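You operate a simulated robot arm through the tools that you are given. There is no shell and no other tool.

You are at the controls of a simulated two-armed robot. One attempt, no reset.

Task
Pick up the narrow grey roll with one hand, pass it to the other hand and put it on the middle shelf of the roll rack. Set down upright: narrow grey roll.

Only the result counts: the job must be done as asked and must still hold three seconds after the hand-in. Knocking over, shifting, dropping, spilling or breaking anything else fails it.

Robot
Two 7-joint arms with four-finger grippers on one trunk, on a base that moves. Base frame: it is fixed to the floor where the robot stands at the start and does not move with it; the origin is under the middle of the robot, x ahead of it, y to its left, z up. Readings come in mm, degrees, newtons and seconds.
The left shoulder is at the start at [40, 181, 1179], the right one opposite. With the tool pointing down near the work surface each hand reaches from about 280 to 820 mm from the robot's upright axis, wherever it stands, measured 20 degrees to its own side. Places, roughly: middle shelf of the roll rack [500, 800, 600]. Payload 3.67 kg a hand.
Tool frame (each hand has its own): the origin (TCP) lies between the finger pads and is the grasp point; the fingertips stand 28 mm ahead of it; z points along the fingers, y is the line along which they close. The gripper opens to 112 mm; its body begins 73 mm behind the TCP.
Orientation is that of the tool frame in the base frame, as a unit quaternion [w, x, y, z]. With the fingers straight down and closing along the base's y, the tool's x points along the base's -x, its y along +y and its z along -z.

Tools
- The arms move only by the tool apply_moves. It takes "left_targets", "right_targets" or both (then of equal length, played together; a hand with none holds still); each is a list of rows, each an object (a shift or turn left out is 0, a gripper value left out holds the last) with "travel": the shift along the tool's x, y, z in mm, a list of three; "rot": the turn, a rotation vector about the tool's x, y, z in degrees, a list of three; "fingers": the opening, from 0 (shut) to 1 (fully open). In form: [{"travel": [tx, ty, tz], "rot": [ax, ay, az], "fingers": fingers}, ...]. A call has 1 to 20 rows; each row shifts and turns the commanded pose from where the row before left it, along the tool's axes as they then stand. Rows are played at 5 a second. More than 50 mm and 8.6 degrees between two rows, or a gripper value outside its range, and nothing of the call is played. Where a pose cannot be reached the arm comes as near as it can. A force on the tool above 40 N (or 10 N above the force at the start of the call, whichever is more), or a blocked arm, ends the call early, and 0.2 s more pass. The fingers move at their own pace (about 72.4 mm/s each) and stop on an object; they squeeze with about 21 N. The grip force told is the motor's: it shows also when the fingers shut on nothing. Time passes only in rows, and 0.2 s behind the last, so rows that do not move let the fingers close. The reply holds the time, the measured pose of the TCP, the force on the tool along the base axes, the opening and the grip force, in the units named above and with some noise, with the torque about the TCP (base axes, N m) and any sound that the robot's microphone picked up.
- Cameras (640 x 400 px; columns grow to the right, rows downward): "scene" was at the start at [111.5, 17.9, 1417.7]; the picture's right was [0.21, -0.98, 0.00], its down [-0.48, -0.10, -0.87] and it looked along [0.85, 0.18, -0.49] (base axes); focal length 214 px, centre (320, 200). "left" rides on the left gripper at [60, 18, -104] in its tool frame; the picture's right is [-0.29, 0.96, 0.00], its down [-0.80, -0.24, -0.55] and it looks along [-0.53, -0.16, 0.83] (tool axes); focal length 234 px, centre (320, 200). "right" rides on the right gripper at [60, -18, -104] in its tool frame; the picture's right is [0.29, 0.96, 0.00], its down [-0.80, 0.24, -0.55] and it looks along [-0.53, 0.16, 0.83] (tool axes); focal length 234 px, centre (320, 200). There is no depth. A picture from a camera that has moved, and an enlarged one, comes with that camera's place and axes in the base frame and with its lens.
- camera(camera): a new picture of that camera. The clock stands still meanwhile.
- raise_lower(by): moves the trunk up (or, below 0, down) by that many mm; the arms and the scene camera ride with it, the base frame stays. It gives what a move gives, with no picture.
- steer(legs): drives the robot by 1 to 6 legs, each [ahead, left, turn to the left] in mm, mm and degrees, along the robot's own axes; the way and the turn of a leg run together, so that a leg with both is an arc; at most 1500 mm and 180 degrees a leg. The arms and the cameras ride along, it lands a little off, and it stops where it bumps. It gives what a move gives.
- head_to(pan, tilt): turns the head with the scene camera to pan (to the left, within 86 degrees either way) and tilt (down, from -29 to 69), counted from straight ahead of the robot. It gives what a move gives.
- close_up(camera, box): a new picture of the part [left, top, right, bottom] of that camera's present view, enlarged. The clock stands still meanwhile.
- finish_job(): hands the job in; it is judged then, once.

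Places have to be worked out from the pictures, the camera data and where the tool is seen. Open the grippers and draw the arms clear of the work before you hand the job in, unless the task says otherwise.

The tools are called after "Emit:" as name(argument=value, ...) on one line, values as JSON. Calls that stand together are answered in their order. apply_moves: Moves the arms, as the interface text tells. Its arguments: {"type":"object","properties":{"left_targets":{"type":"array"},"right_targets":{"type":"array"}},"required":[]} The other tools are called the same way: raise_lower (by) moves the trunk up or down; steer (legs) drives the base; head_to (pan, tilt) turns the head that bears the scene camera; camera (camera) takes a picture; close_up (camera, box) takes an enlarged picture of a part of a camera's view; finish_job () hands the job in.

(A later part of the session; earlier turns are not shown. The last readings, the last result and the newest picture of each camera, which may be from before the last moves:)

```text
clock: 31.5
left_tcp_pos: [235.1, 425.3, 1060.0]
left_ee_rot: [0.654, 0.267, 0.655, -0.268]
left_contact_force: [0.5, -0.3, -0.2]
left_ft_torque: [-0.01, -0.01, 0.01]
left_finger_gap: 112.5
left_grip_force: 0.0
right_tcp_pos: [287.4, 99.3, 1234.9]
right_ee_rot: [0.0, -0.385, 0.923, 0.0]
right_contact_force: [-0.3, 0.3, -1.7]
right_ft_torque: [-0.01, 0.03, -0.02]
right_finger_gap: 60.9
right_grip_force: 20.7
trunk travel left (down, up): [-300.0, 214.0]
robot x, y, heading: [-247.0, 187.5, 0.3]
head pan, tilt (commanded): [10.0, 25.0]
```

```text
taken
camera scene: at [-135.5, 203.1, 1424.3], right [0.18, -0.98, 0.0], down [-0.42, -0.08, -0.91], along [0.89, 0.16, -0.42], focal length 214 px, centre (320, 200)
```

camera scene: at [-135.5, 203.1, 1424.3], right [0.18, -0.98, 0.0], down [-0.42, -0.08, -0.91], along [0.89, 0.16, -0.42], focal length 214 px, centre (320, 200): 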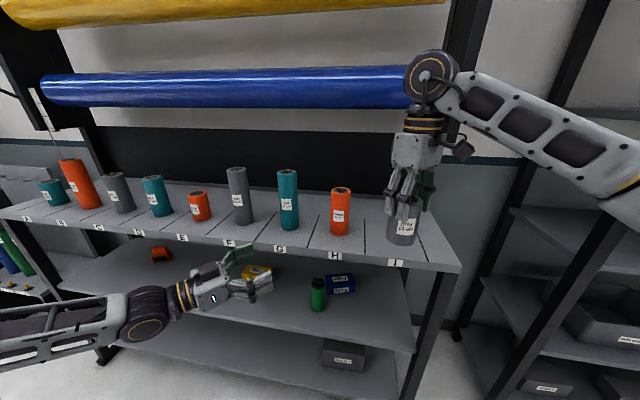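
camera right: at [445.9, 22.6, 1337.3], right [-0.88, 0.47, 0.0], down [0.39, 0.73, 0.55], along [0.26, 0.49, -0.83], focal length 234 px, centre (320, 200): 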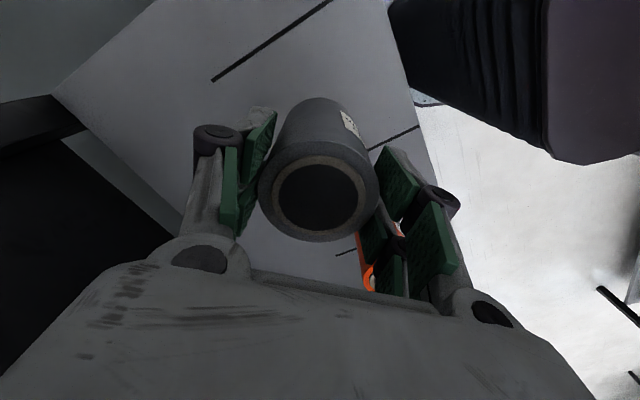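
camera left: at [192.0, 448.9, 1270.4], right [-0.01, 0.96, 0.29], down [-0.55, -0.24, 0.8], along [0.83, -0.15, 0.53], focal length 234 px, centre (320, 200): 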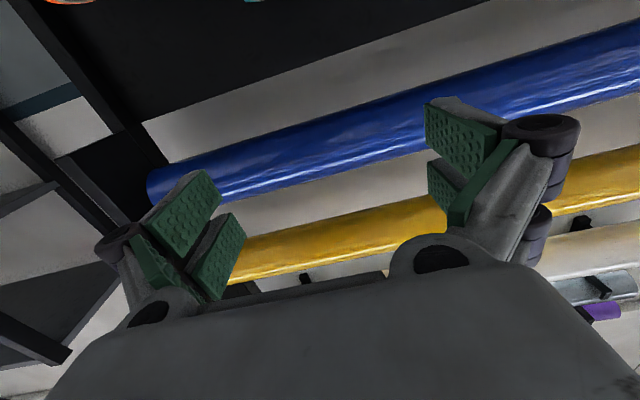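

The left hand is at [235, 425, 1060] and fully in reach. I'll move it three quarters of the way toward the place under the roll and check the clearances.

Emit:
apply_moves(left_targets=[{"travel": [-2, -24.5, 33.3]}, {"travel": [-2, -24.5, 33.3]}, {"travel": [-2, -24.5, 33.3]}, {"travel": [-2, -24.5, 33.3]}, {"travel": [-2, -24.5, 33.3]}, {"travel": [-2, -24.5, 33.3]}, {}])

Emit:
camera(camera="scene")

Emit:
camera(camera="left")

```text
clock: 33.1
left_tcp_pos: [273.9, 183.5, 1071.3]
left_ee_rot: [0.654, 0.268, 0.654, -0.268]
left_contact_force: [-0.3, 0.1, 0.9]
left_ft_torque: [-0.01, -0.02, 0.01]
left_finger_gap: 112.2
left_grip_force: 0.0
right_tcp_pos: [287.2, 98.6, 1233.6]
right_ee_rot: [0.0, -0.385, 0.923, 0.0]
right_contact_force: [0.3, 0.4, -1.8]
right_ft_torque: [-0.02, -0.02, 0.0]
right_finger_gap: 61.1
right_grip_force: 21.1
trunk travel left (down, up): [-300.0, 214.0]
robot x, y, heading: [-250.2, 187.0, 0.5]
head pan, tilt (commanded): [10.0, 25.0]
```

```text
taken
camera scene: at [-136.0, 204.4, 1424.4], right [0.18, -0.98, 0.0], down [-0.42, -0.08, -0.91], along [0.89, 0.16, -0.42], focal length 214 px, centre (320, 200)
```

scene: 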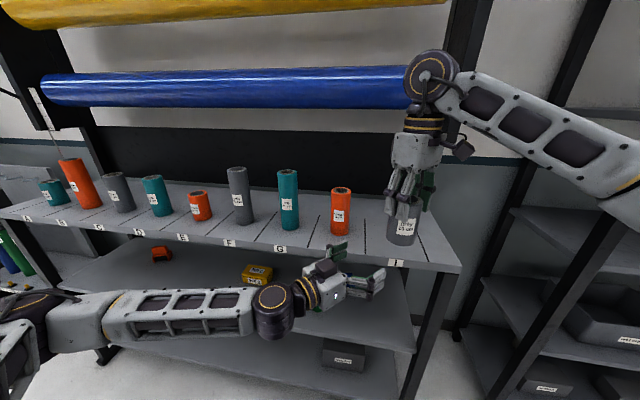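

```text
taken
camera left: at [212.3, 268.3, 1010.3], right [0.67, 0.68, 0.29], down [-0.56, 0.22, 0.8], along [0.48, -0.7, 0.53], focal length 234 px, centre (320, 200)
```

left: 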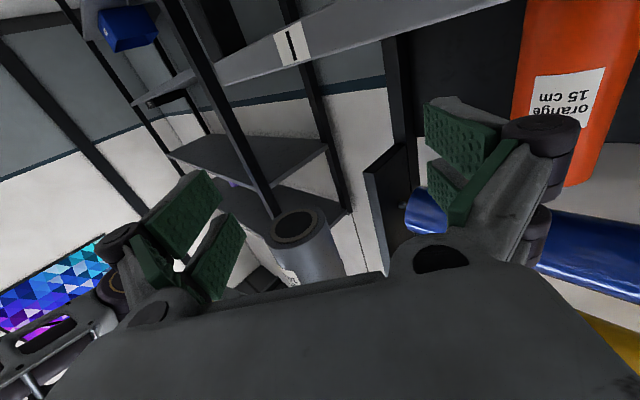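

The left camera sees the bottom of the roll, which gives a direct check of the base height. I'll enlarge it.

Emit:
close_up(camera="left", box=[240, 180, 360, 300])

```text
3.33 times, centred on (300, 240) of left
camera zoom: at [212.3, 268.3, 1010.3], right [0.67, 0.68, 0.29], down [-0.56, 0.22, 0.8], along [0.48, -0.7, 0.53], focal length 781 px, centre (387, 67)
```

zoom: 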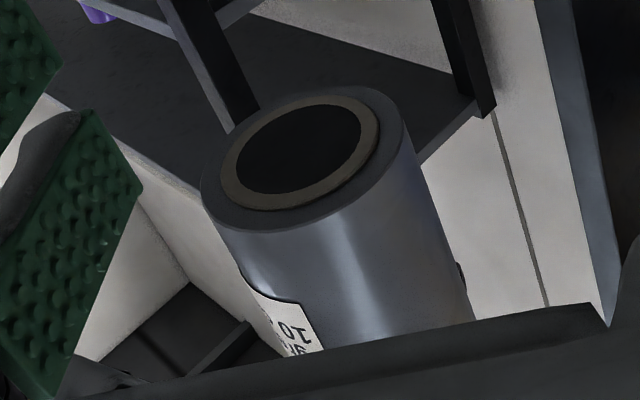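

The base of the roll shows at about z 1140, and in the left tool frame the roll is about 47 mm to the −y side and 67 mm ahead. I'll move the left hand right under it at the same height, then check again.

Emit:
apply_moves(left_targets=[{"travel": [0, -24, 33.5]}, {"travel": [0, -24, 33.5]}, {}])

Emit:
camera(camera="left")

Emit:
camera(camera="right")

Emit:
camera(camera="scene")

```text
clock: 33.9
left_tcp_pos: [287.9, 101.1, 1070.4]
left_ee_rot: [0.655, 0.267, 0.654, -0.268]
left_contact_force: [0.3, 0.8, 0.1]
left_ft_torque: [-0.03, -0.01, -0.02]
left_finger_gap: 112.1
left_grip_force: 0.1
right_tcp_pos: [287.8, 98.1, 1233.0]
right_ee_rot: [0.0, -0.385, 0.923, 0.0]
right_contact_force: [-0.8, -1.0, -2.1]
right_ft_torque: [0.0, 0.01, -0.03]
right_finger_gap: 60.9
right_grip_force: 21.1
trunk travel left (down, up): [-300.0, 214.0]
robot x, y, heading: [-249.4, 187.0, 0.3]
head pan, tilt (commanded): [10.0, 25.0]
```

```text
taken
camera left: at [226.2, 186.6, 1009.5], right [0.67, 0.68, 0.29], down [-0.56, 0.22, 0.8], along [0.48, -0.7, 0.53], focal length 234 px, centre (320, 200)
```

left: 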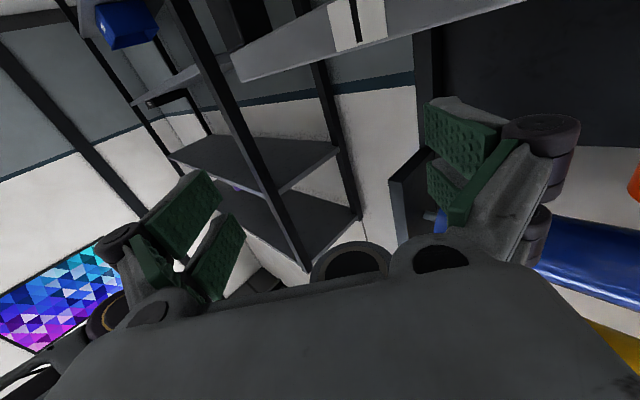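

```text
taken
camera right: at [257.9, 43.7, 1338.2], right [-0.88, 0.47, 0.0], down [0.39, 0.74, 0.55], along [0.26, 0.49, -0.83], focal length 234 px, centre (320, 200)
```

right: 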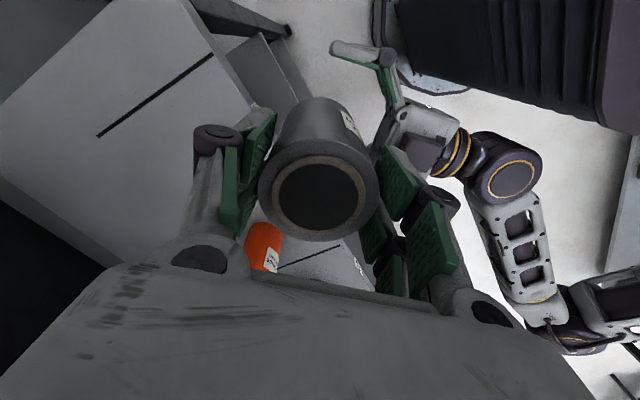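

```text
taken
camera scene: at [-135.8, 204.5, 1424.3], right [0.18, -0.98, 0.0], down [-0.42, -0.08, -0.91], along [0.89, 0.16, -0.42], focal length 214 px, centre (320, 200)
```

scene: 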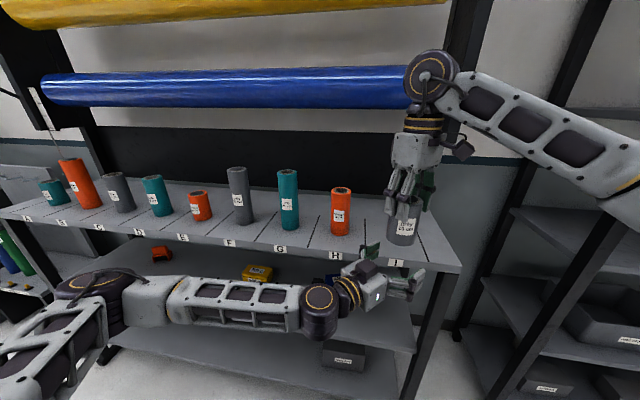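

The roll's bottom appears at column 351, and 350 would mean perfect centring, so the left hand is well aligned. I'll raise it around the roll to z ≈ 1160 and look before the last bit.

Emit:
apply_moves(left_targets=[{"travel": [-20, 0, 0]}, {"travel": [-20, 0, 0]}, {"travel": [-20, 0, 0]}, {"travel": [-20, 0, 0]}, {"travel": [-10, 0, 0]}, {}])

Emit:
close_up(camera="scene", box=[330, 160, 470, 300])

Emit:
camera(camera="right")

Emit:
camera(camera="left")

```text
clock: 35.3
left_tcp_pos: [286.6, 99.3, 1161.6]
left_ee_rot: [0.654, 0.269, 0.654, -0.268]
left_contact_force: [-0.7, -0.4, 0.3]
left_ft_torque: [0.02, 0.02, 0.03]
left_finger_gap: 112.0
left_grip_force: 0.0
right_tcp_pos: [286.8, 98.2, 1234.6]
right_ee_rot: [0.001, -0.385, 0.923, 0.0]
right_contact_force: [0.0, -0.7, -1.1]
right_ft_torque: [0.01, -0.07, -0.03]
right_finger_gap: 60.8
right_grip_force: 21.3
trunk travel left (down, up): [-300.0, 214.0]
robot x, y, heading: [-252.6, 189.5, 0.4]
head pan, tilt (commanded): [10.0, 25.0]
```

```text
2.86 times, centred on (400, 230) of scene
camera zoom: at [-137.4, 203.3, 1424.5], right [0.18, -0.98, 0.0], down [-0.41, -0.08, -0.91], along [0.89, 0.16, -0.42], focal length 613 px, centre (91, 114)
```

zoom: 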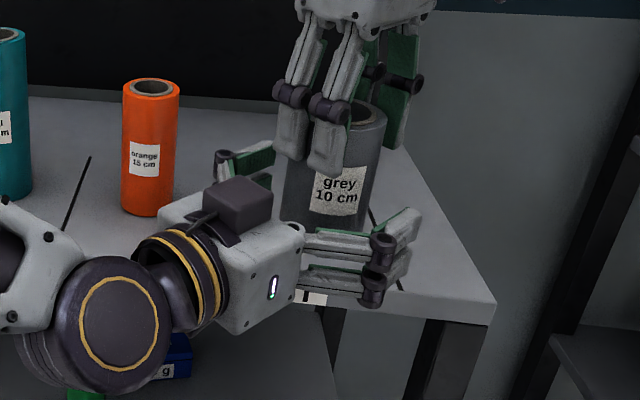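

```text
taken
camera right: at [256.3, 42.4, 1338.8], right [-0.88, 0.47, 0.0], down [0.39, 0.74, 0.55], along [0.26, 0.49, -0.83], focal length 234 px, centre (320, 200)
```

right: 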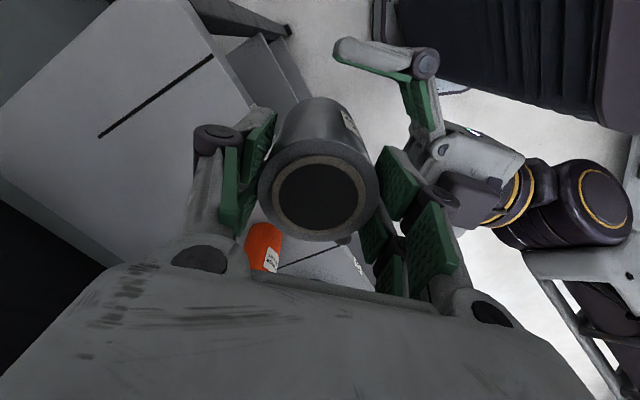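

```text
taken
camera left: at [225.2, 185.0, 1101.5], right [0.67, 0.68, 0.29], down [-0.56, 0.22, 0.8], along [0.48, -0.7, 0.53], focal length 234 px, centre (320, 200)
```

left: 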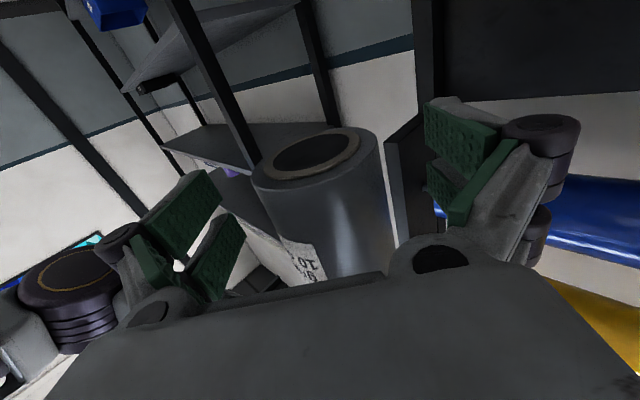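

The roll stands between the left fingers. I'll enlarge the left view to measure how well it is centred before raising the last 12 mm and closing.

Emit:
close_up(camera="left", box=[230, 110, 410, 290])

```text
2.22 times, centred on (320, 200) of left
camera zoom: at [225.2, 185.0, 1101.5], right [0.67, 0.68, 0.29], down [-0.56, 0.22, 0.8], along [0.48, -0.7, 0.53], focal length 520 px, centre (320, 200)
```

zoom: 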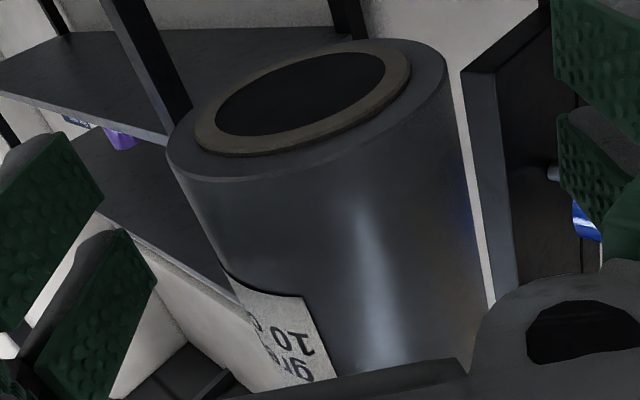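

The offset is only about 1–2 mm, well within the finger clearance. I'll shift 1 mm, raise the left hand to z ≈ 1173 and close its fingers around the lower part of the roll while the right hand still holds.

Emit:
apply_moves(left_targets=[{"travel": [-6, 1, 0]}, {"travel": [-6, 0, 0]}, {}, {"fingers": 0.65}, {"fingers": 0.5}, {"fingers": 0.3}, {"fingers": 0}, {"fingers": 0}, {"fingers": 0}, {"fingers": 0}])

Emit:
close_up(camera="scene", box=[330, 140, 470, 280])

Emit:
camera(camera="left")

Emit:
camera(camera="right")

```text
clock: 37.5
left_tcp_pos: [289.4, 100.9, 1172.5]
left_ee_rot: [0.654, 0.268, 0.654, -0.268]
left_contact_force: [-0.4, 0.9, 0.0]
left_ft_torque: [-0.09, 0.13, -0.05]
left_finger_gap: 60.3
left_grip_force: 20.9
right_tcp_pos: [288.7, 96.0, 1234.1]
right_ee_rot: [0.0, -0.385, 0.923, 0.0]
right_contact_force: [-0.2, -1.1, -2.4]
right_ft_torque: [0.1, -0.1, 0.05]
right_finger_gap: 61.0
right_grip_force: 21.3
trunk travel left (down, up): [-300.0, 214.0]
robot x, y, heading: [-252.5, 187.7, 0.3]
head pan, tilt (commanded): [10.0, 25.0]
```

```text
2.86 times, centred on (400, 210) of scene
camera zoom: at [-135.3, 203.3, 1424.3], right [0.18, -0.98, 0.0], down [-0.42, -0.08, -0.91], along [0.89, 0.16, -0.42], focal length 613 px, centre (91, 171)
```

zoom: 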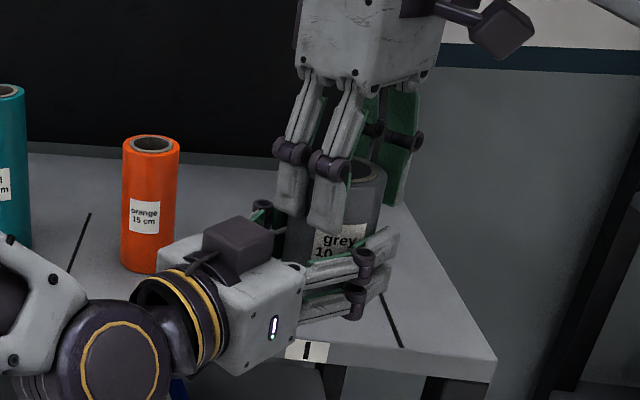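

```text
taken
camera left: at [227.8, 186.2, 1113.0], right [0.67, 0.68, 0.29], down [-0.56, 0.22, 0.8], along [0.48, -0.7, 0.53], focal length 234 px, centre (320, 200)
```

left: 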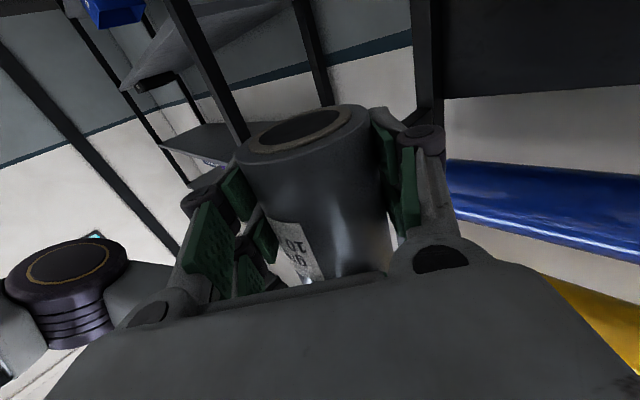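

```text
taken
camera right: at [258.4, 42.4, 1337.9], right [-0.88, 0.47, 0.0], down [0.39, 0.74, 0.55], along [0.26, 0.49, -0.83], focal length 234 px, centre (320, 200)
```

right: 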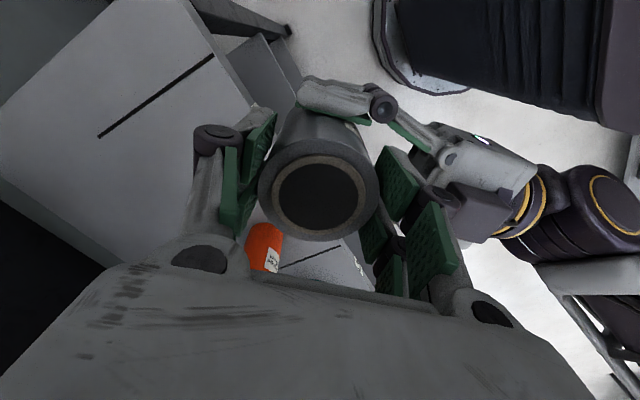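

Both hands hold the roll now: left 60.3 mm and 20.9 N, right 61.0 mm and 21.3 N. I'll open the right fingers only part way, to about 80 mm, and draw the right hand straight up.

Emit:
apply_moves(right_targets=[{"fingers": 0.62}, {"fingers": 0.7}, {"fingers": 0.7}, {"fingers": 0.7}])

Emit:
close_up(camera="scene", box=[330, 140, 470, 280])

Emit:
camera(camera="right")

```text
clock: 38.5
left_tcp_pos: [289.5, 100.0, 1172.8]
left_ee_rot: [0.655, 0.268, 0.654, -0.268]
left_contact_force: [-0.2, -1.0, 1.1]
left_ft_torque: [-0.02, -0.01, 0.02]
left_finger_gap: 60.2
left_grip_force: 21.0
right_tcp_pos: [289.9, 97.0, 1234.3]
right_ee_rot: [-0.001, -0.385, 0.923, 0.0]
right_contact_force: [-0.4, -0.4, -0.6]
right_ft_torque: [0.01, -0.03, -0.01]
right_finger_gap: 78.3
right_grip_force: 0.1
trunk travel left (down, up): [-300.0, 214.0]
robot x, y, heading: [-247.8, 186.4, 0.3]
head pan, tilt (commanded): [10.0, 25.0]
```

```text
2.86 times, centred on (400, 210) of scene
camera zoom: at [-135.3, 203.3, 1424.3], right [0.18, -0.98, 0.0], down [-0.42, -0.08, -0.91], along [0.89, 0.16, -0.42], focal length 613 px, centre (91, 171)
```

zoom: 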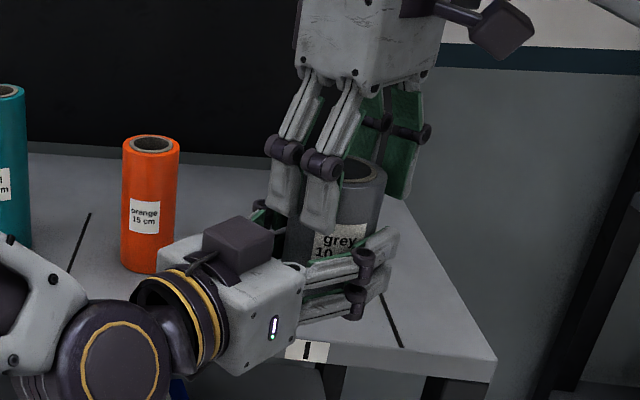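

```text
taken
camera right: at [258.4, 42.5, 1337.8], right [-0.88, 0.47, 0.0], down [0.39, 0.74, 0.55], along [0.26, 0.49, -0.83], focal length 234 px, centre (320, 200)
```

right: 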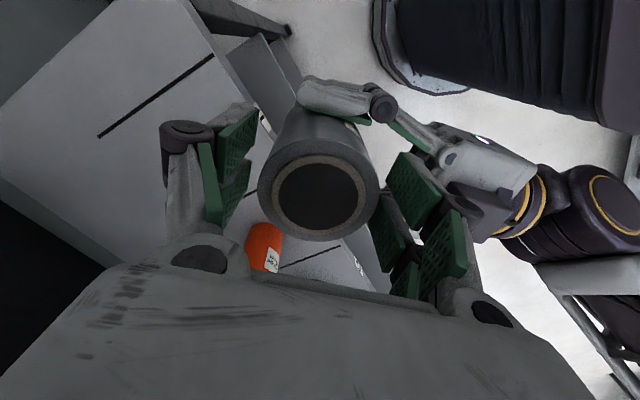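

The right hand has let go and the left still holds at 60.2 mm and 21.0 N. I'll lift the right hand straight up and away.

Emit:
apply_moves(right_targets=[{"travel": [0, 0, -10]}, {"travel": [0, 0, -20]}, {"travel": [0, 0, -25]}, {"travel": [0, 0, -25]}, {"travel": [0, 0, -25]}, {"travel": [0, 0, -15]}, {}])

Emit:
camera(camera="scene")

Emit:
camera(camera="left")

```text
clock: 40.1
left_tcp_pos: [289.9, 100.0, 1173.4]
left_ee_rot: [0.654, 0.268, 0.654, -0.268]
left_contact_force: [0.8, -0.2, -0.5]
left_ft_torque: [0.02, -0.03, 0.0]
left_finger_gap: 60.3
left_grip_force: 20.9
right_tcp_pos: [288.0, 96.9, 1353.1]
right_ee_rot: [0.0, -0.385, 0.923, -0.001]
right_contact_force: [0.2, -0.8, 1.0]
right_ft_torque: [0.0, 0.01, 0.0]
right_finger_gap: 78.2
right_grip_force: 0.1
trunk travel left (down, up): [-300.0, 214.0]
robot x, y, heading: [-248.6, 185.1, 0.5]
head pan, tilt (commanded): [10.0, 25.0]
```

```text
taken
camera scene: at [-134.9, 203.2, 1424.3], right [0.18, -0.98, 0.0], down [-0.42, -0.08, -0.91], along [0.89, 0.16, -0.42], focal length 214 px, centre (320, 200)
```

scene: 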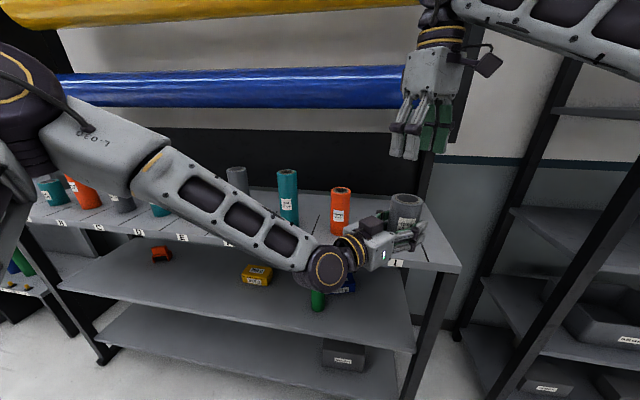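

```text
taken
camera left: at [228.1, 186.1, 1112.8], right [0.67, 0.68, 0.29], down [-0.56, 0.22, 0.8], along [0.48, -0.7, 0.53], focal length 234 px, centre (320, 200)
```

left: 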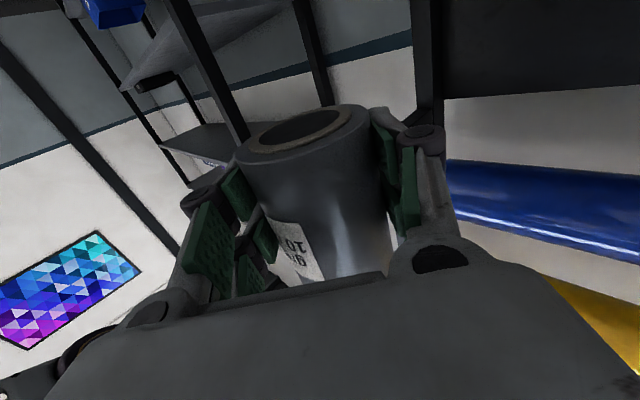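

The handover worked: the left hand alone holds the roll upright at 60.3 mm and 20.9 N. I'll draw the right hand back and to its side, and turn the left hand so that its fingers point straight ahead again.

Emit:
apply_moves(right_targets=[{"travel": [27, -8, 0]}, {"travel": [27, -8, 0]}, {"travel": [27, -8, 0]}, {"travel": [27, -8, 0]}, {"travel": [27, -8, 0]}, {"travel": [27, -8, 0]}, {}], left_targets=[{}, {}, {"rot": [-7.5, 0, 0]}, {"rot": [-7.5, 0, 0]}, {"rot": [-7.5, 0, 0]}, {"rot": [-7.5, 0, 0]}, {}])

Emit:
apply_moves(left_targets=[{"rot": [-7.5, 0, 0]}, {"rot": [-7.5, 0, 0]}, {"travel": [0, 30, 0]}, {"travel": [0, 30, 0]}, {"travel": [0, 30, 0]}, {"travel": [0, 30, 0]}, {}])

Emit:
camera(camera="scene")

Emit:
camera(camera="left")

```text
clock: 41.7
left_tcp_pos: [288.9, 101.4, 1173.2]
left_ee_rot: [0.655, 0.267, 0.655, -0.267]
left_contact_force: [-0.1, 0.2, 0.4]
left_ft_torque: [-0.02, -0.02, -0.01]
left_finger_gap: 60.7
left_grip_force: 21.0
left hand out of reach, approached as far as the arm can: row 3, 4, 5, 6
right_tcp_pos: [199.0, -39.0, 1342.8]
right_ee_rot: [0.0, -0.384, 0.923, 0.0]
right_contact_force: [0.5, -0.2, -0.5]
right_ft_torque: [-0.01, 0.01, 0.0]
right_finger_gap: 78.4
right_grip_force: 0.0
right hand out of reach, approached as far as the arm can: row 5, 6
trunk travel left (down, up): [-300.0, 214.0]
robot x, y, heading: [-246.0, 186.7, 0.4]
head pan, tilt (commanded): [10.0, 25.0]
```

```text
clock: 43.3
left_tcp_pos: [372.9, 186.2, 1173.5]
left_ee_rot: [0.655, 0.269, 0.654, -0.267]
left_contact_force: [-0.3, -0.2, 0.8]
left_ft_torque: [0.02, 0.0, 0.05]
left_finger_gap: 60.4
left_grip_force: 20.8
left hand out of reach, approached as far as the arm can: row 1, 2
right_tcp_pos: [198.8, -41.2, 1344.4]
right_ee_rot: [0.001, -0.384, 0.923, 0.001]
right_contact_force: [0.3, 0.6, -0.5]
right_ft_torque: [0.06, -0.02, -0.02]
right_finger_gap: 78.5
right_grip_force: 0.0
trunk travel left (down, up): [-300.0, 214.0]
robot x, y, heading: [-246.9, 190.4, 0.4]
head pan, tilt (commanded): [10.0, 25.0]
```

```text
taken
camera scene: at [-135.7, 202.3, 1424.4], right [0.18, -0.98, 0.0], down [-0.42, -0.08, -0.91], along [0.89, 0.16, -0.42], focal length 214 px, centre (320, 200)
```

scene: 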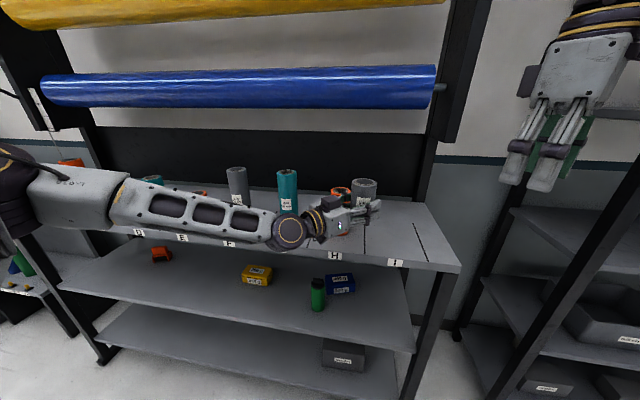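

```text
taken
camera left: at [311.9, 272.5, 1113.8], right [0.67, 0.68, 0.29], down [-0.56, 0.22, 0.8], along [0.48, -0.7, 0.53], focal length 234 px, centre (320, 200)
```

left: 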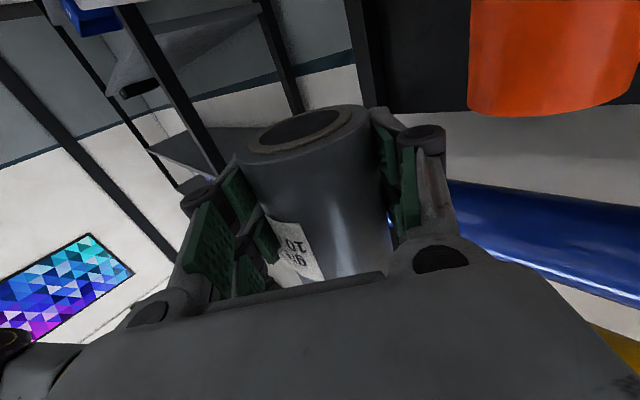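

The turn was out of reach there, so the left hand kept its 45° yaw and the sideways shift carried it to [373, 186], over the shelf edge but clear of everything. I'll bring it back in front of the rack and to the left, where the straight-ahead pose was reachable before.

Emit:
apply_moves(left_targets=[{"travel": [0, -14, -28.5]}, {"travel": [0, -14, -28.5]}, {"travel": [0, -14, -28.5]}, {"travel": [0, 24.3, -26.6]}, {"travel": [0, 24.3, -26.6]}, {"travel": [0, 24.3, -26.6]}, {"travel": [0, 24.3, -26.6]}, {"travel": [0, 24.3, -26.6]}, {}])

Emit:
camera(camera="scene")

```text
clock: 45.3
left_tcp_pos: [274.9, 393.5, 1172.9]
left_ee_rot: [0.654, 0.269, 0.655, -0.268]
left_contact_force: [-0.2, -0.4, -2.0]
left_ft_torque: [0.02, -0.02, -0.03]
left_finger_gap: 60.3
left_grip_force: 20.7
right_tcp_pos: [200.2, -39.5, 1342.8]
right_ee_rot: [0.0, -0.384, 0.923, 0.0]
right_contact_force: [0.2, 0.5, -0.3]
right_ft_torque: [-0.01, 0.04, 0.0]
right_finger_gap: 78.4
right_grip_force: 0.1
trunk travel left (down, up): [-300.0, 214.0]
robot x, y, heading: [-244.9, 189.0, 0.4]
head pan, tilt (commanded): [10.0, 25.0]
```

```text
taken
camera scene: at [-134.6, 203.0, 1424.2], right [0.18, -0.98, 0.0], down [-0.42, -0.08, -0.91], along [0.89, 0.16, -0.42], focal length 214 px, centre (320, 200)
```

scene: 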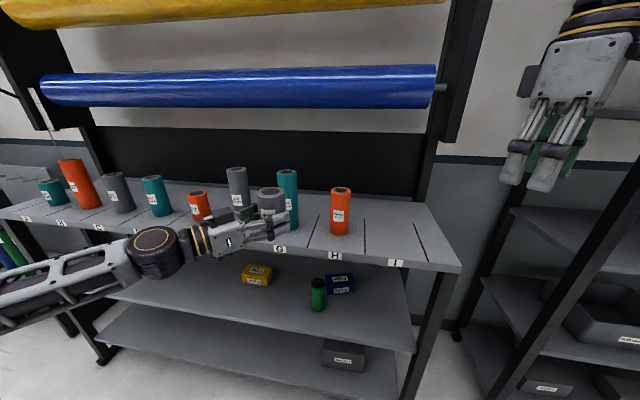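

The left hand is back at [275, 394, 1173], with everything on the shelf untouched. I'll now turn it straight ahead.

Emit:
apply_moves(left_targets=[{"rot": [-7.5, 0, 0]}, {"rot": [-7.5, 0, 0]}, {"rot": [-7.5, 0, 0]}, {"rot": [-7.5, 0, 0]}, {"rot": [-7.5, 0, 0]}, {"rot": [-7.5, 0, 0]}, {}])

Emit:
camera(camera="scene")

```text
clock: 47.1
left_tcp_pos: [215.5, 438.4, 1473.8]
left_ee_rot: [0.898, 0.062, 0.435, -0.031]
left_contact_force: [0.6, 0.3, -1.7]
left_ft_torque: [0.02, -0.05, 0.0]
left_finger_gap: 60.6
left_grip_force: 21.1
left hand out of reach, approached as far as the arm can: row 1, 2, 4, 5, 6
right_tcp_pos: [202.8, -40.1, 1341.0]
right_ee_rot: [0.0, -0.384, 0.923, 0.001]
right_contact_force: [1.3, 0.1, 0.0]
right_ft_torque: [0.0, 0.06, 0.0]
right_finger_gap: 78.5
right_grip_force: 0.0
trunk travel left (down, up): [-300.0, 214.0]
robot x, y, heading: [-248.3, 189.2, 0.3]
head pan, tilt (commanded): [10.0, 25.0]
stopped in row 7 (left hand): the arm was blocked; the commanded pose is now the measured one
```

```text
taken
camera scene: at [-132.3, 202.5, 1424.0], right [0.18, -0.98, 0.0], down [-0.42, -0.08, -0.91], along [0.89, 0.16, -0.42], focal length 214 px, centre (320, 200)
```

scene: 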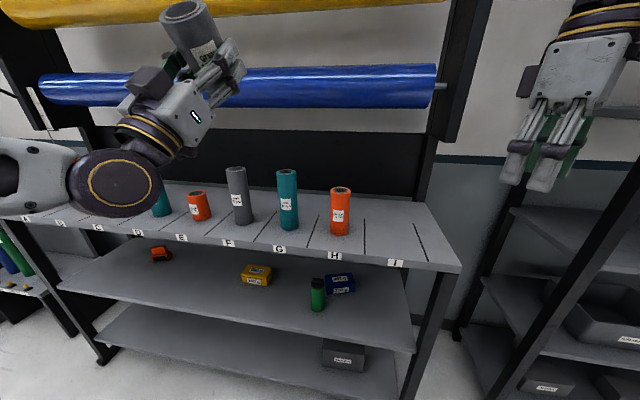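

The arm ran into a joint limit and swung up to [215, 438, 1474], tilted upward by about 38°; the roll is still held at 60.6 mm and 21.1 N. I'll look at how the left arm stands before I correct it.

Emit:
head_to(pan=55, tilt=20)

Emit:
camera(camera="scene")

Emit:
camera(camera="left")

```text
clock: 48.2
left_tcp_pos: [212.2, 438.1, 1473.5]
left_ee_rot: [0.897, 0.063, 0.436, -0.031]
left_contact_force: [0.7, -0.2, -2.0]
left_ft_torque: [0.02, -0.02, 0.02]
left_finger_gap: 60.7
left_grip_force: 21.0
right_tcp_pos: [200.2, -39.4, 1343.3]
right_ee_rot: [0.0, -0.385, 0.923, 0.002]
right_contact_force: [0.0, -0.2, 0.0]
right_ft_torque: [-0.02, -0.01, 0.05]
right_finger_gap: 78.4
right_grip_force: 0.1
trunk travel left (down, up): [-300.0, 214.0]
robot x, y, heading: [-252.6, 187.6, 0.4]
head pan, tilt (commanded): [55.0, 20.0]
```

```text
taken
camera scene: at [-172.5, 263.4, 1432.4], right [0.82, -0.57, 0.0], down [-0.2, -0.28, -0.94], along [0.53, 0.77, -0.34], focal length 214 px, centre (320, 200)
```

scene: 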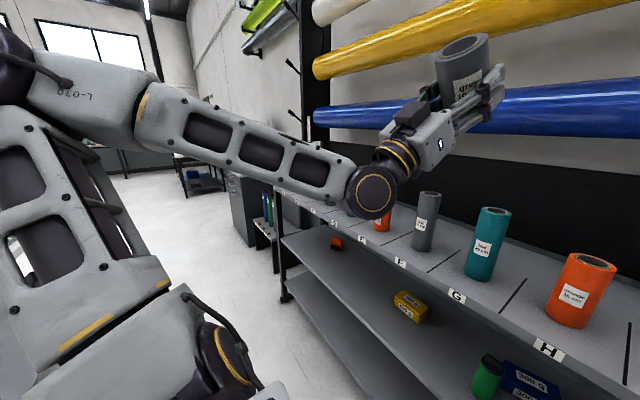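

```text
taken
camera left: at [171.4, 472.0, 1363.9], right [-0.07, 0.95, 0.31], down [-0.95, -0.16, 0.27], along [0.3, -0.27, 0.91], focal length 234 px, centre (320, 200)
```

left: 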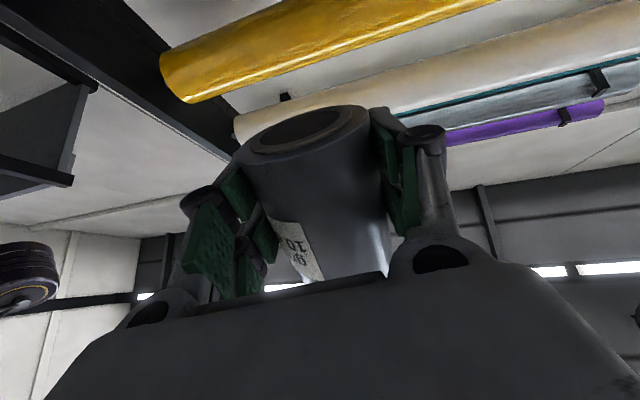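

The elbow now sits high and the hand points upward, with the roll still gripped. The floor behind the robot looked clear in the earlier side views, so I'll back off another 200 mm before re-posing the arm.

Emit:
steer(legs=[[-200, 0, 0]])

Emit:
head_to(pan=30, tilt=25)

Emit:
apply_moves(left_targets=[{"travel": [30.9, -1.2, -9.1], "rot": [0, 7.66, 0]}, {"travel": [31.9, -1.2, -4.9], "rot": [0, 7.66, 0]}, {"travel": [32.3, -1.2, -0.6], "rot": [0, 7.66, 0]}, {"travel": [32.1, -1.2, 3.8], "rot": [0, 7.66, 0]}, {"travel": [31.3, -1.2, 7.9], "rot": [0, 7.66, 0]}, {"travel": [29.9, -1.2, 11.9], "rot": [0, 0, -4.8]}, {}])

Emit:
camera(camera="scene")

```text
clock: 49.8
left_tcp_pos: [15.3, 437.3, 1473.9]
left_ee_rot: [0.897, 0.063, 0.436, -0.033]
left_contact_force: [-0.5, 0.6, -2.3]
left_ft_torque: [0.01, -0.02, 0.01]
left_finger_gap: 60.7
left_grip_force: 21.2
right_tcp_pos: [-0.5, -43.0, 1341.9]
right_ee_rot: [0.001, -0.382, 0.924, 0.0]
right_contact_force: [-0.4, 0.4, 0.3]
right_ft_torque: [0.0, 0.03, 0.01]
right_finger_gap: 78.2
right_grip_force: 0.1
trunk travel left (down, up): [-300.0, 214.0]
robot x, y, heading: [-445.0, 189.3, 0.1]
head pan, tilt (commanded): [55.0, 20.0]
```

```text
clock: 50.7
left_tcp_pos: [13.6, 439.1, 1474.6]
left_ee_rot: [0.898, 0.063, 0.435, -0.033]
left_contact_force: [1.2, -0.5, -1.5]
left_ft_torque: [0.02, -0.02, 0.0]
left_finger_gap: 60.5
left_grip_force: 21.1
right_tcp_pos: [-0.4, -42.3, 1343.1]
right_ee_rot: [0.001, -0.382, 0.924, 0.001]
right_contact_force: [-0.1, -0.7, 0.1]
right_ft_torque: [0.02, -0.01, -0.03]
right_finger_gap: 78.4
right_grip_force: 0.2
trunk travel left (down, up): [-300.0, 214.0]
robot x, y, heading: [-440.6, 188.4, 0.2]
head pan, tilt (commanded): [30.0, 25.0]
```

```text
clock: 52.3
left_tcp_pos: [97.5, 513.8, 1264.4]
left_ee_rot: [0.704, 0.041, 0.707, -0.041]
left_contact_force: [-0.8, 0.2, -2.0]
left_ft_torque: [0.0, 0.02, 0.01]
left_finger_gap: 60.6
left_grip_force: 20.6
left hand out of reach, approached as far as the arm can: row 1, 2, 3, 4, 5
right_tcp_pos: [-0.1, -42.8, 1343.6]
right_ee_rot: [0.001, -0.383, 0.924, 0.0]
right_contact_force: [0.9, -0.7, 0.3]
right_ft_torque: [-0.02, 0.01, 0.02]
right_finger_gap: 78.2
right_grip_force: 0.0
trunk travel left (down, up): [-300.0, 214.0]
robot x, y, heading: [-450.3, 187.4, 0.3]
head pan, tilt (commanded): [30.0, 25.0]
```

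```text
taken
camera scene: at [-346.6, 232.3, 1424.4], right [0.5, -0.86, 0.0], down [-0.36, -0.21, -0.91], along [0.78, 0.46, -0.42], focal length 214 px, centre (320, 200)
```

scene: 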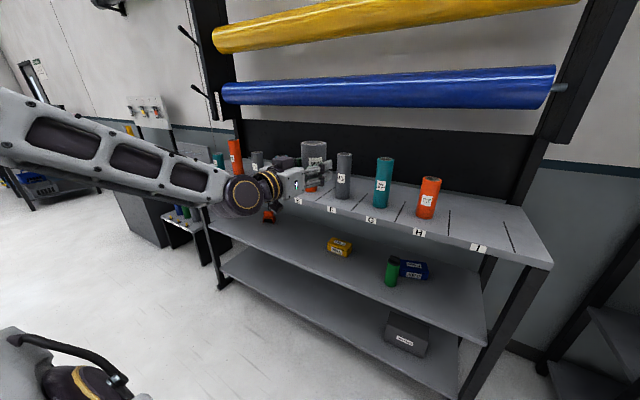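

The left hand is level again at [98, 514, 1264] with a yaw of about −7°, and the roll is upright and gripped. I'll lower the trunk 300 mm so the middle shelf comes within comfortable reach.

Emit:
raise_lower(by=-290)

Emit:
camera(camera="scene")

Emit:
camera(camera="left")

```text
clock: 55.2
left_tcp_pos: [98.8, 513.7, 975.0]
left_ee_rot: [0.704, 0.041, 0.708, -0.041]
left_contact_force: [-0.2, 0.5, -2.0]
left_ft_torque: [-0.01, 0.03, 0.0]
left_finger_gap: 61.0
left_grip_force: 21.4
right_tcp_pos: [-0.9, -41.6, 1053.7]
right_ee_rot: [0.001, -0.383, 0.924, 0.0]
right_contact_force: [0.4, 0.0, -0.5]
right_ft_torque: [0.02, -0.01, 0.0]
right_finger_gap: 78.4
right_grip_force: 0.2
trunk travel left (down, up): [-10.0, 504.0]
robot x, y, heading: [-447.2, 189.3, 0.0]
head pan, tilt (commanded): [30.0, 25.0]
```

```text
taken
camera scene: at [-345.7, 232.2, 1135.0], right [0.5, -0.86, 0.0], down [-0.37, -0.21, -0.91], along [0.78, 0.46, -0.42], focal length 214 px, centre (320, 200)
```

scene: 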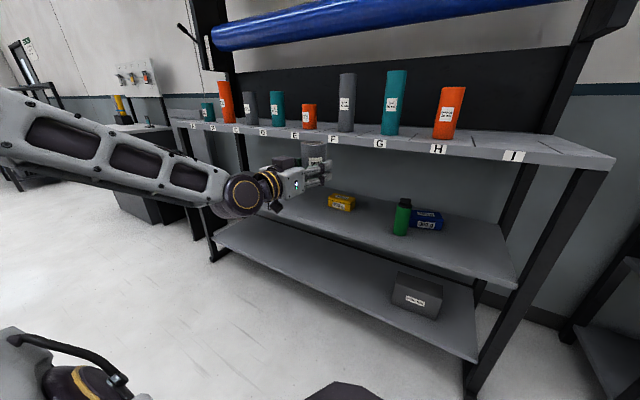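

```text
taken
camera left: at [-3.2, 542.8, 915.3], right [0.11, 0.95, 0.29], down [-0.57, -0.18, 0.8], along [0.81, -0.25, 0.53], focal length 234 px, centre (320, 200)
```

left: 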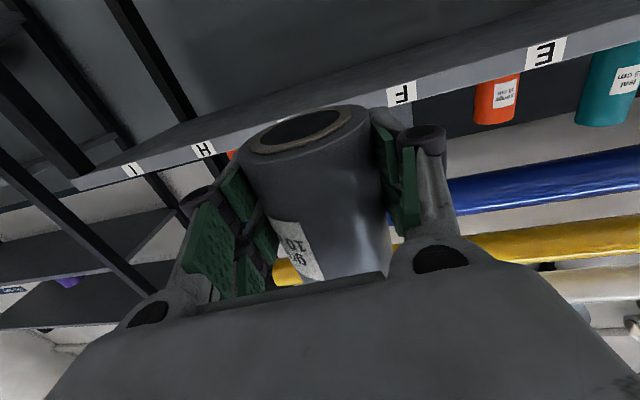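

The trunk is down and the left hand is at z 975, still level. I'll lower the left arm by steps to about z 735 in front of the rack and watch for reach limits.

Emit:
apply_moves(left_targets=[{"travel": [30, 0, 0]}, {"travel": [30, 0, 0]}, {"travel": [30, 0, 0]}, {"travel": [30, 0, 0]}, {}])

Emit:
apply_moves(left_targets=[{"travel": [30, 0, 0]}, {"travel": [30, 0, 0]}, {"travel": [30, 0, 0]}, {"travel": [30, 0, 0]}, {}])

Emit:
camera(camera="scene")

```text
clock: 56.5
left_tcp_pos: [98.9, 513.3, 854.4]
left_ee_rot: [0.704, 0.041, 0.708, -0.039]
left_contact_force: [-0.6, -0.8, -2.1]
left_ft_torque: [-0.04, -0.03, 0.02]
left_finger_gap: 60.4
left_grip_force: 20.9
right_tcp_pos: [-1.1, -41.8, 1053.3]
right_ee_rot: [0.001, -0.383, 0.924, 0.001]
right_contact_force: [0.0, 0.2, 0.2]
right_ft_torque: [-0.02, -0.04, 0.01]
right_finger_gap: 78.3
right_grip_force: 0.0
trunk travel left (down, up): [-10.0, 504.0]
robot x, y, heading: [-449.9, 185.7, 0.1]
head pan, tilt (commanded): [30.0, 25.0]
```

```text
clock: 57.6
left_tcp_pos: [95.1, 514.0, 734.9]
left_ee_rot: [0.704, 0.041, 0.708, -0.04]
left_contact_force: [-0.2, -0.8, -0.9]
left_ft_torque: [0.0, 0.03, 0.03]
left_finger_gap: 60.3
left_grip_force: 20.7
right_tcp_pos: [-0.4, -42.9, 1054.0]
right_ee_rot: [0.001, -0.383, 0.924, 0.0]
right_contact_force: [0.7, 0.6, 0.4]
right_ft_torque: [0.01, -0.03, 0.02]
right_finger_gap: 78.4
right_grip_force: 0.1
trunk travel left (down, up): [-10.0, 504.0]
robot x, y, heading: [-444.1, 186.9, 0.3]
head pan, tilt (commanded): [30.0, 25.0]
```

```text
taken
camera scene: at [-345.7, 231.9, 1135.0], right [0.5, -0.86, 0.0], down [-0.37, -0.21, -0.91], along [0.78, 0.46, -0.42], focal length 214 px, centre (320, 200)
```

scene: 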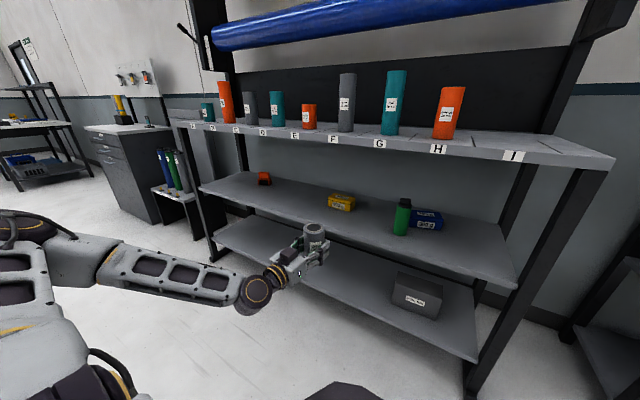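

The level pose holds with no reach trouble at [97, 514, 735]. I'll take enlarged views of the middle shelf to fix its height, its front edge and the positions of the items on it.

Emit:
close_up(camera="scene", box=[280, 170, 460, 290])

Emit:
close_up(camera="scene", box=[400, 110, 620, 330])

Emit:
camera(camera="left")

```text
3.33 times, centred on (370, 230) of scene
camera zoom: at [-345.7, 231.9, 1135.0], right [0.5, -0.86, 0.0], down [-0.37, -0.21, -0.91], along [0.78, 0.46, -0.42], focal length 715 px, centre (153, 100)
```

zoom: 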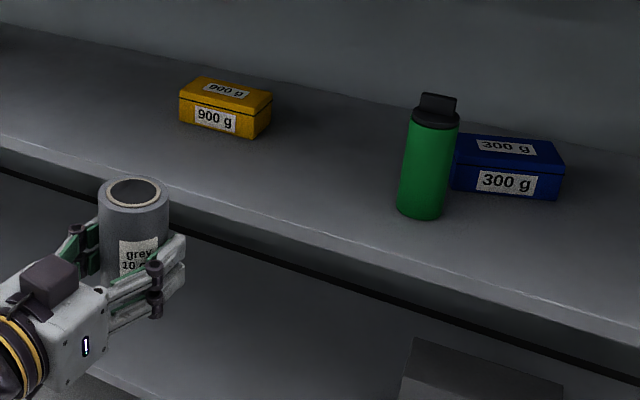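

```text
1.82 times, centred on (510, 220) of scene
camera zoom: at [-345.7, 231.9, 1135.0], right [0.5, -0.86, 0.0], down [-0.37, -0.21, -0.91], along [0.78, 0.46, -0.42], focal length 390 px, centre (-26, 164)
```

zoom: 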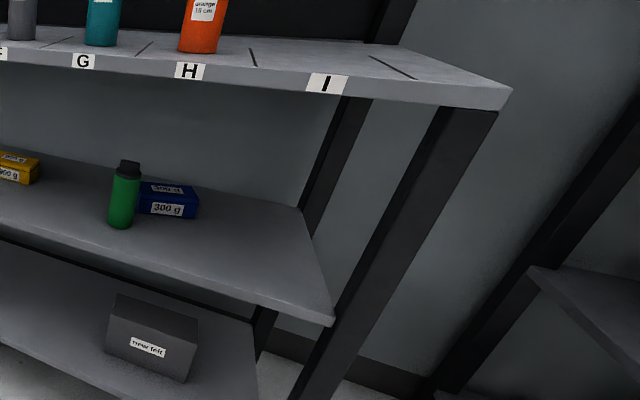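

```text
taken
camera left: at [-6.0, 543.4, 674.8], right [0.11, 0.95, 0.29], down [-0.57, -0.18, 0.8], along [0.81, -0.25, 0.53], focal length 234 px, centre (320, 200)
```

left: 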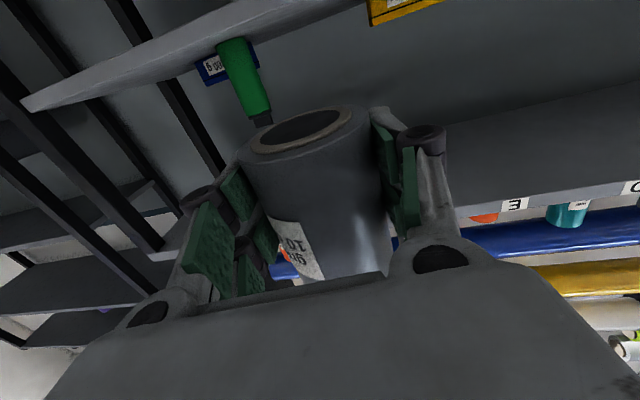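

The shelf surface comes out between z 620 and 630, which is not precise enough. The left camera looks almost along the shelf surface, so I'll enlarge that view for a sharper height.

Emit:
close_up(camera="left", box=[150, 0, 390, 150])

Emit:
close_up(camera="left", box=[0, 40, 200, 190])

```text
2.67 times, centred on (270, 75) of left
camera zoom: at [-6.0, 543.4, 674.8], right [0.11, 0.95, 0.29], down [-0.57, -0.18, 0.8], along [0.81, -0.25, 0.53], focal length 624 px, centre (453, 533)
```

zoom: 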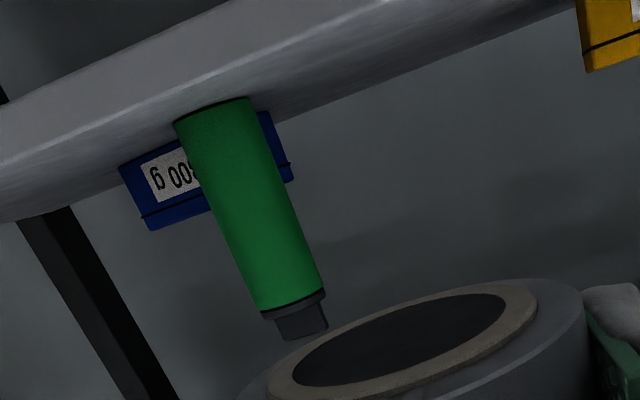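

```text
2.67 times, centred on (100, 115) of left
camera zoom: at [-6.0, 543.4, 674.8], right [0.11, 0.95, 0.29], down [-0.57, -0.18, 0.8], along [0.81, -0.25, 0.53], focal length 624 px, centre (907, 427)
```

zoom: 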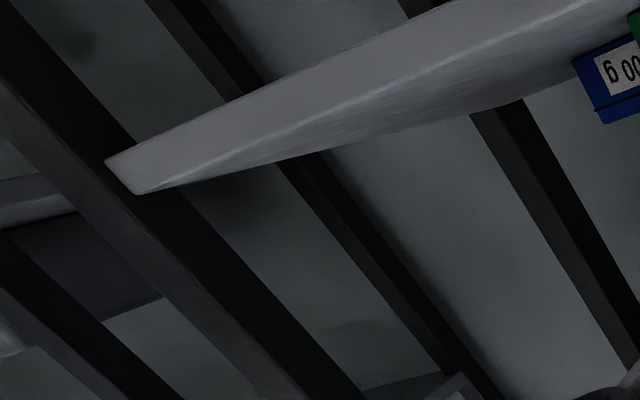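

The sharper view puts the middle shelf's surface at z ≈ 623 and its front edge at x ≈ 374, with the bottle near [484, 332] and the yellow box well back at x ≥ 560. The current line y ≈ 514 is free, and the roll's base is about 32 mm below the TCP, so it is still some 80 mm above the shelf. I'll drive 200 mm forward.

Emit:
steer(legs=[[200, 0, 0]])

Emit:
camera(camera="scene")

Emit:
camera(camera="left")

```text
clock: 59.3
left_tcp_pos: [304.9, 513.4, 734.4]
left_ee_rot: [0.704, 0.042, 0.708, -0.041]
left_contact_force: [0.1, -0.6, -1.8]
left_ft_torque: [-0.03, 0.01, -0.01]
left_finger_gap: 60.7
left_grip_force: 21.2
right_tcp_pos: [208.1, -43.6, 1053.8]
right_ee_rot: [0.0, -0.381, 0.925, 0.001]
right_contact_force: [-0.3, 0.2, -0.3]
right_ft_torque: [-0.02, 0.03, 0.0]
right_finger_gap: 78.4
right_grip_force: 0.0
trunk travel left (down, up): [-10.0, 504.0]
robot x, y, heading: [-241.8, 187.3, 0.1]
head pan, tilt (commanded): [30.0, 25.0]
```

```text
taken
camera scene: at [-137.1, 232.4, 1134.8], right [0.5, -0.87, 0.0], down [-0.37, -0.21, -0.91], along [0.78, 0.45, -0.42], focal length 214 px, centre (320, 200)
```

scene: 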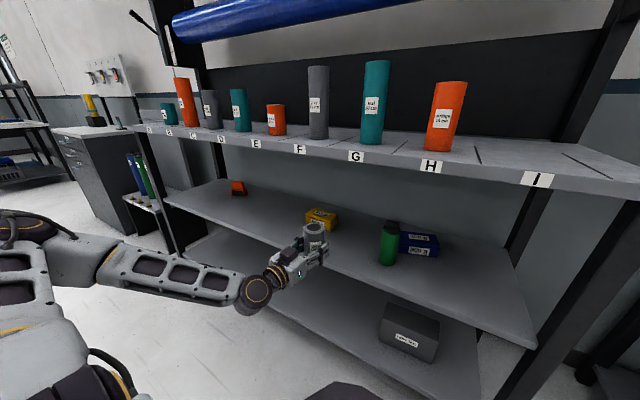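

```text
taken
camera left: at [202.7, 542.8, 674.3], right [0.11, 0.95, 0.29], down [-0.57, -0.17, 0.8], along [0.81, -0.26, 0.52], focal length 234 px, centre (320, 200)
```

left: 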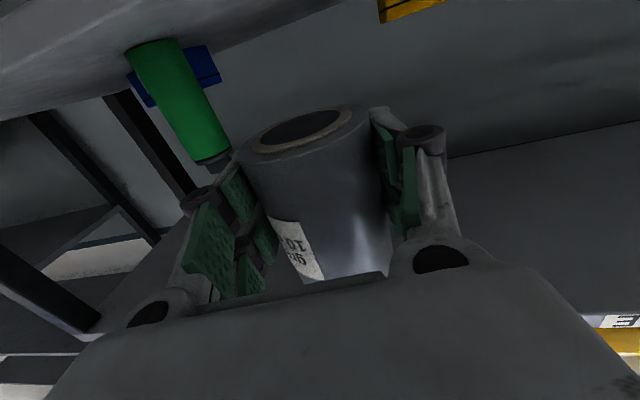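

The hand is at [305, 513, 734], and 125 mm farther forward puts the roll at x ≈ 430. I'll extend it part way first to confirm that the arm follows cleanly.

Emit:
apply_moves(left_targets=[{"travel": [0, 0, 20]}, {"travel": [0, 0, 20]}, {}])

Emit:
apply_moves(left_targets=[{"travel": [0, 0, 20]}, {"travel": [0, 0, 20]}, {}])

Emit:
camera(camera="scene")

```text
clock: 60.1
left_tcp_pos: [343.6, 510.2, 734.7]
left_ee_rot: [0.704, 0.042, 0.707, -0.041]
left_contact_force: [0.0, -0.8, -2.6]
left_ft_torque: [0.03, 0.02, 0.03]
left_finger_gap: 60.5
left_grip_force: 21.2
right_tcp_pos: [206.1, -43.7, 1053.1]
right_ee_rot: [0.0, -0.381, 0.925, 0.001]
right_contact_force: [-0.1, 0.1, 0.3]
right_ft_torque: [-0.02, 0.01, 0.02]
right_finger_gap: 78.3
right_grip_force: 0.1
trunk travel left (down, up): [-10.0, 504.0]
robot x, y, heading: [-245.1, 192.1, 0.1]
head pan, tilt (commanded): [30.0, 25.0]
```

```text
clock: 60.9
left_tcp_pos: [384.7, 504.5, 733.6]
left_ee_rot: [0.704, 0.042, 0.708, -0.041]
left_contact_force: [-0.3, -0.6, -2.6]
left_ft_torque: [0.01, -0.02, 0.03]
left_finger_gap: 60.5
left_grip_force: 21.6
right_tcp_pos: [206.0, -42.3, 1054.8]
right_ee_rot: [0.001, -0.381, 0.925, 0.0]
right_contact_force: [0.2, 0.7, -0.3]
right_ft_torque: [0.03, -0.01, 0.02]
right_finger_gap: 78.2
right_grip_force: 0.0
trunk travel left (down, up): [-10.0, 504.0]
robot x, y, heading: [-242.4, 186.3, 0.2]
head pan, tilt (commanded): [30.0, 25.0]
```

```text
taken
camera scene: at [-138.4, 232.5, 1135.0], right [0.5, -0.87, 0.0], down [-0.37, -0.21, -0.91], along [0.78, 0.45, -0.42], focal length 214 px, centre (320, 200)
```

scene: 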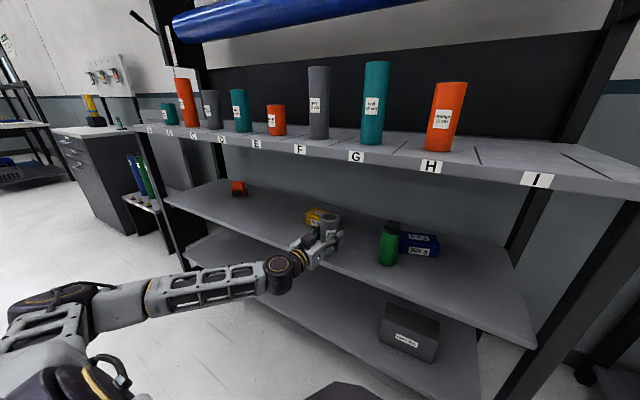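

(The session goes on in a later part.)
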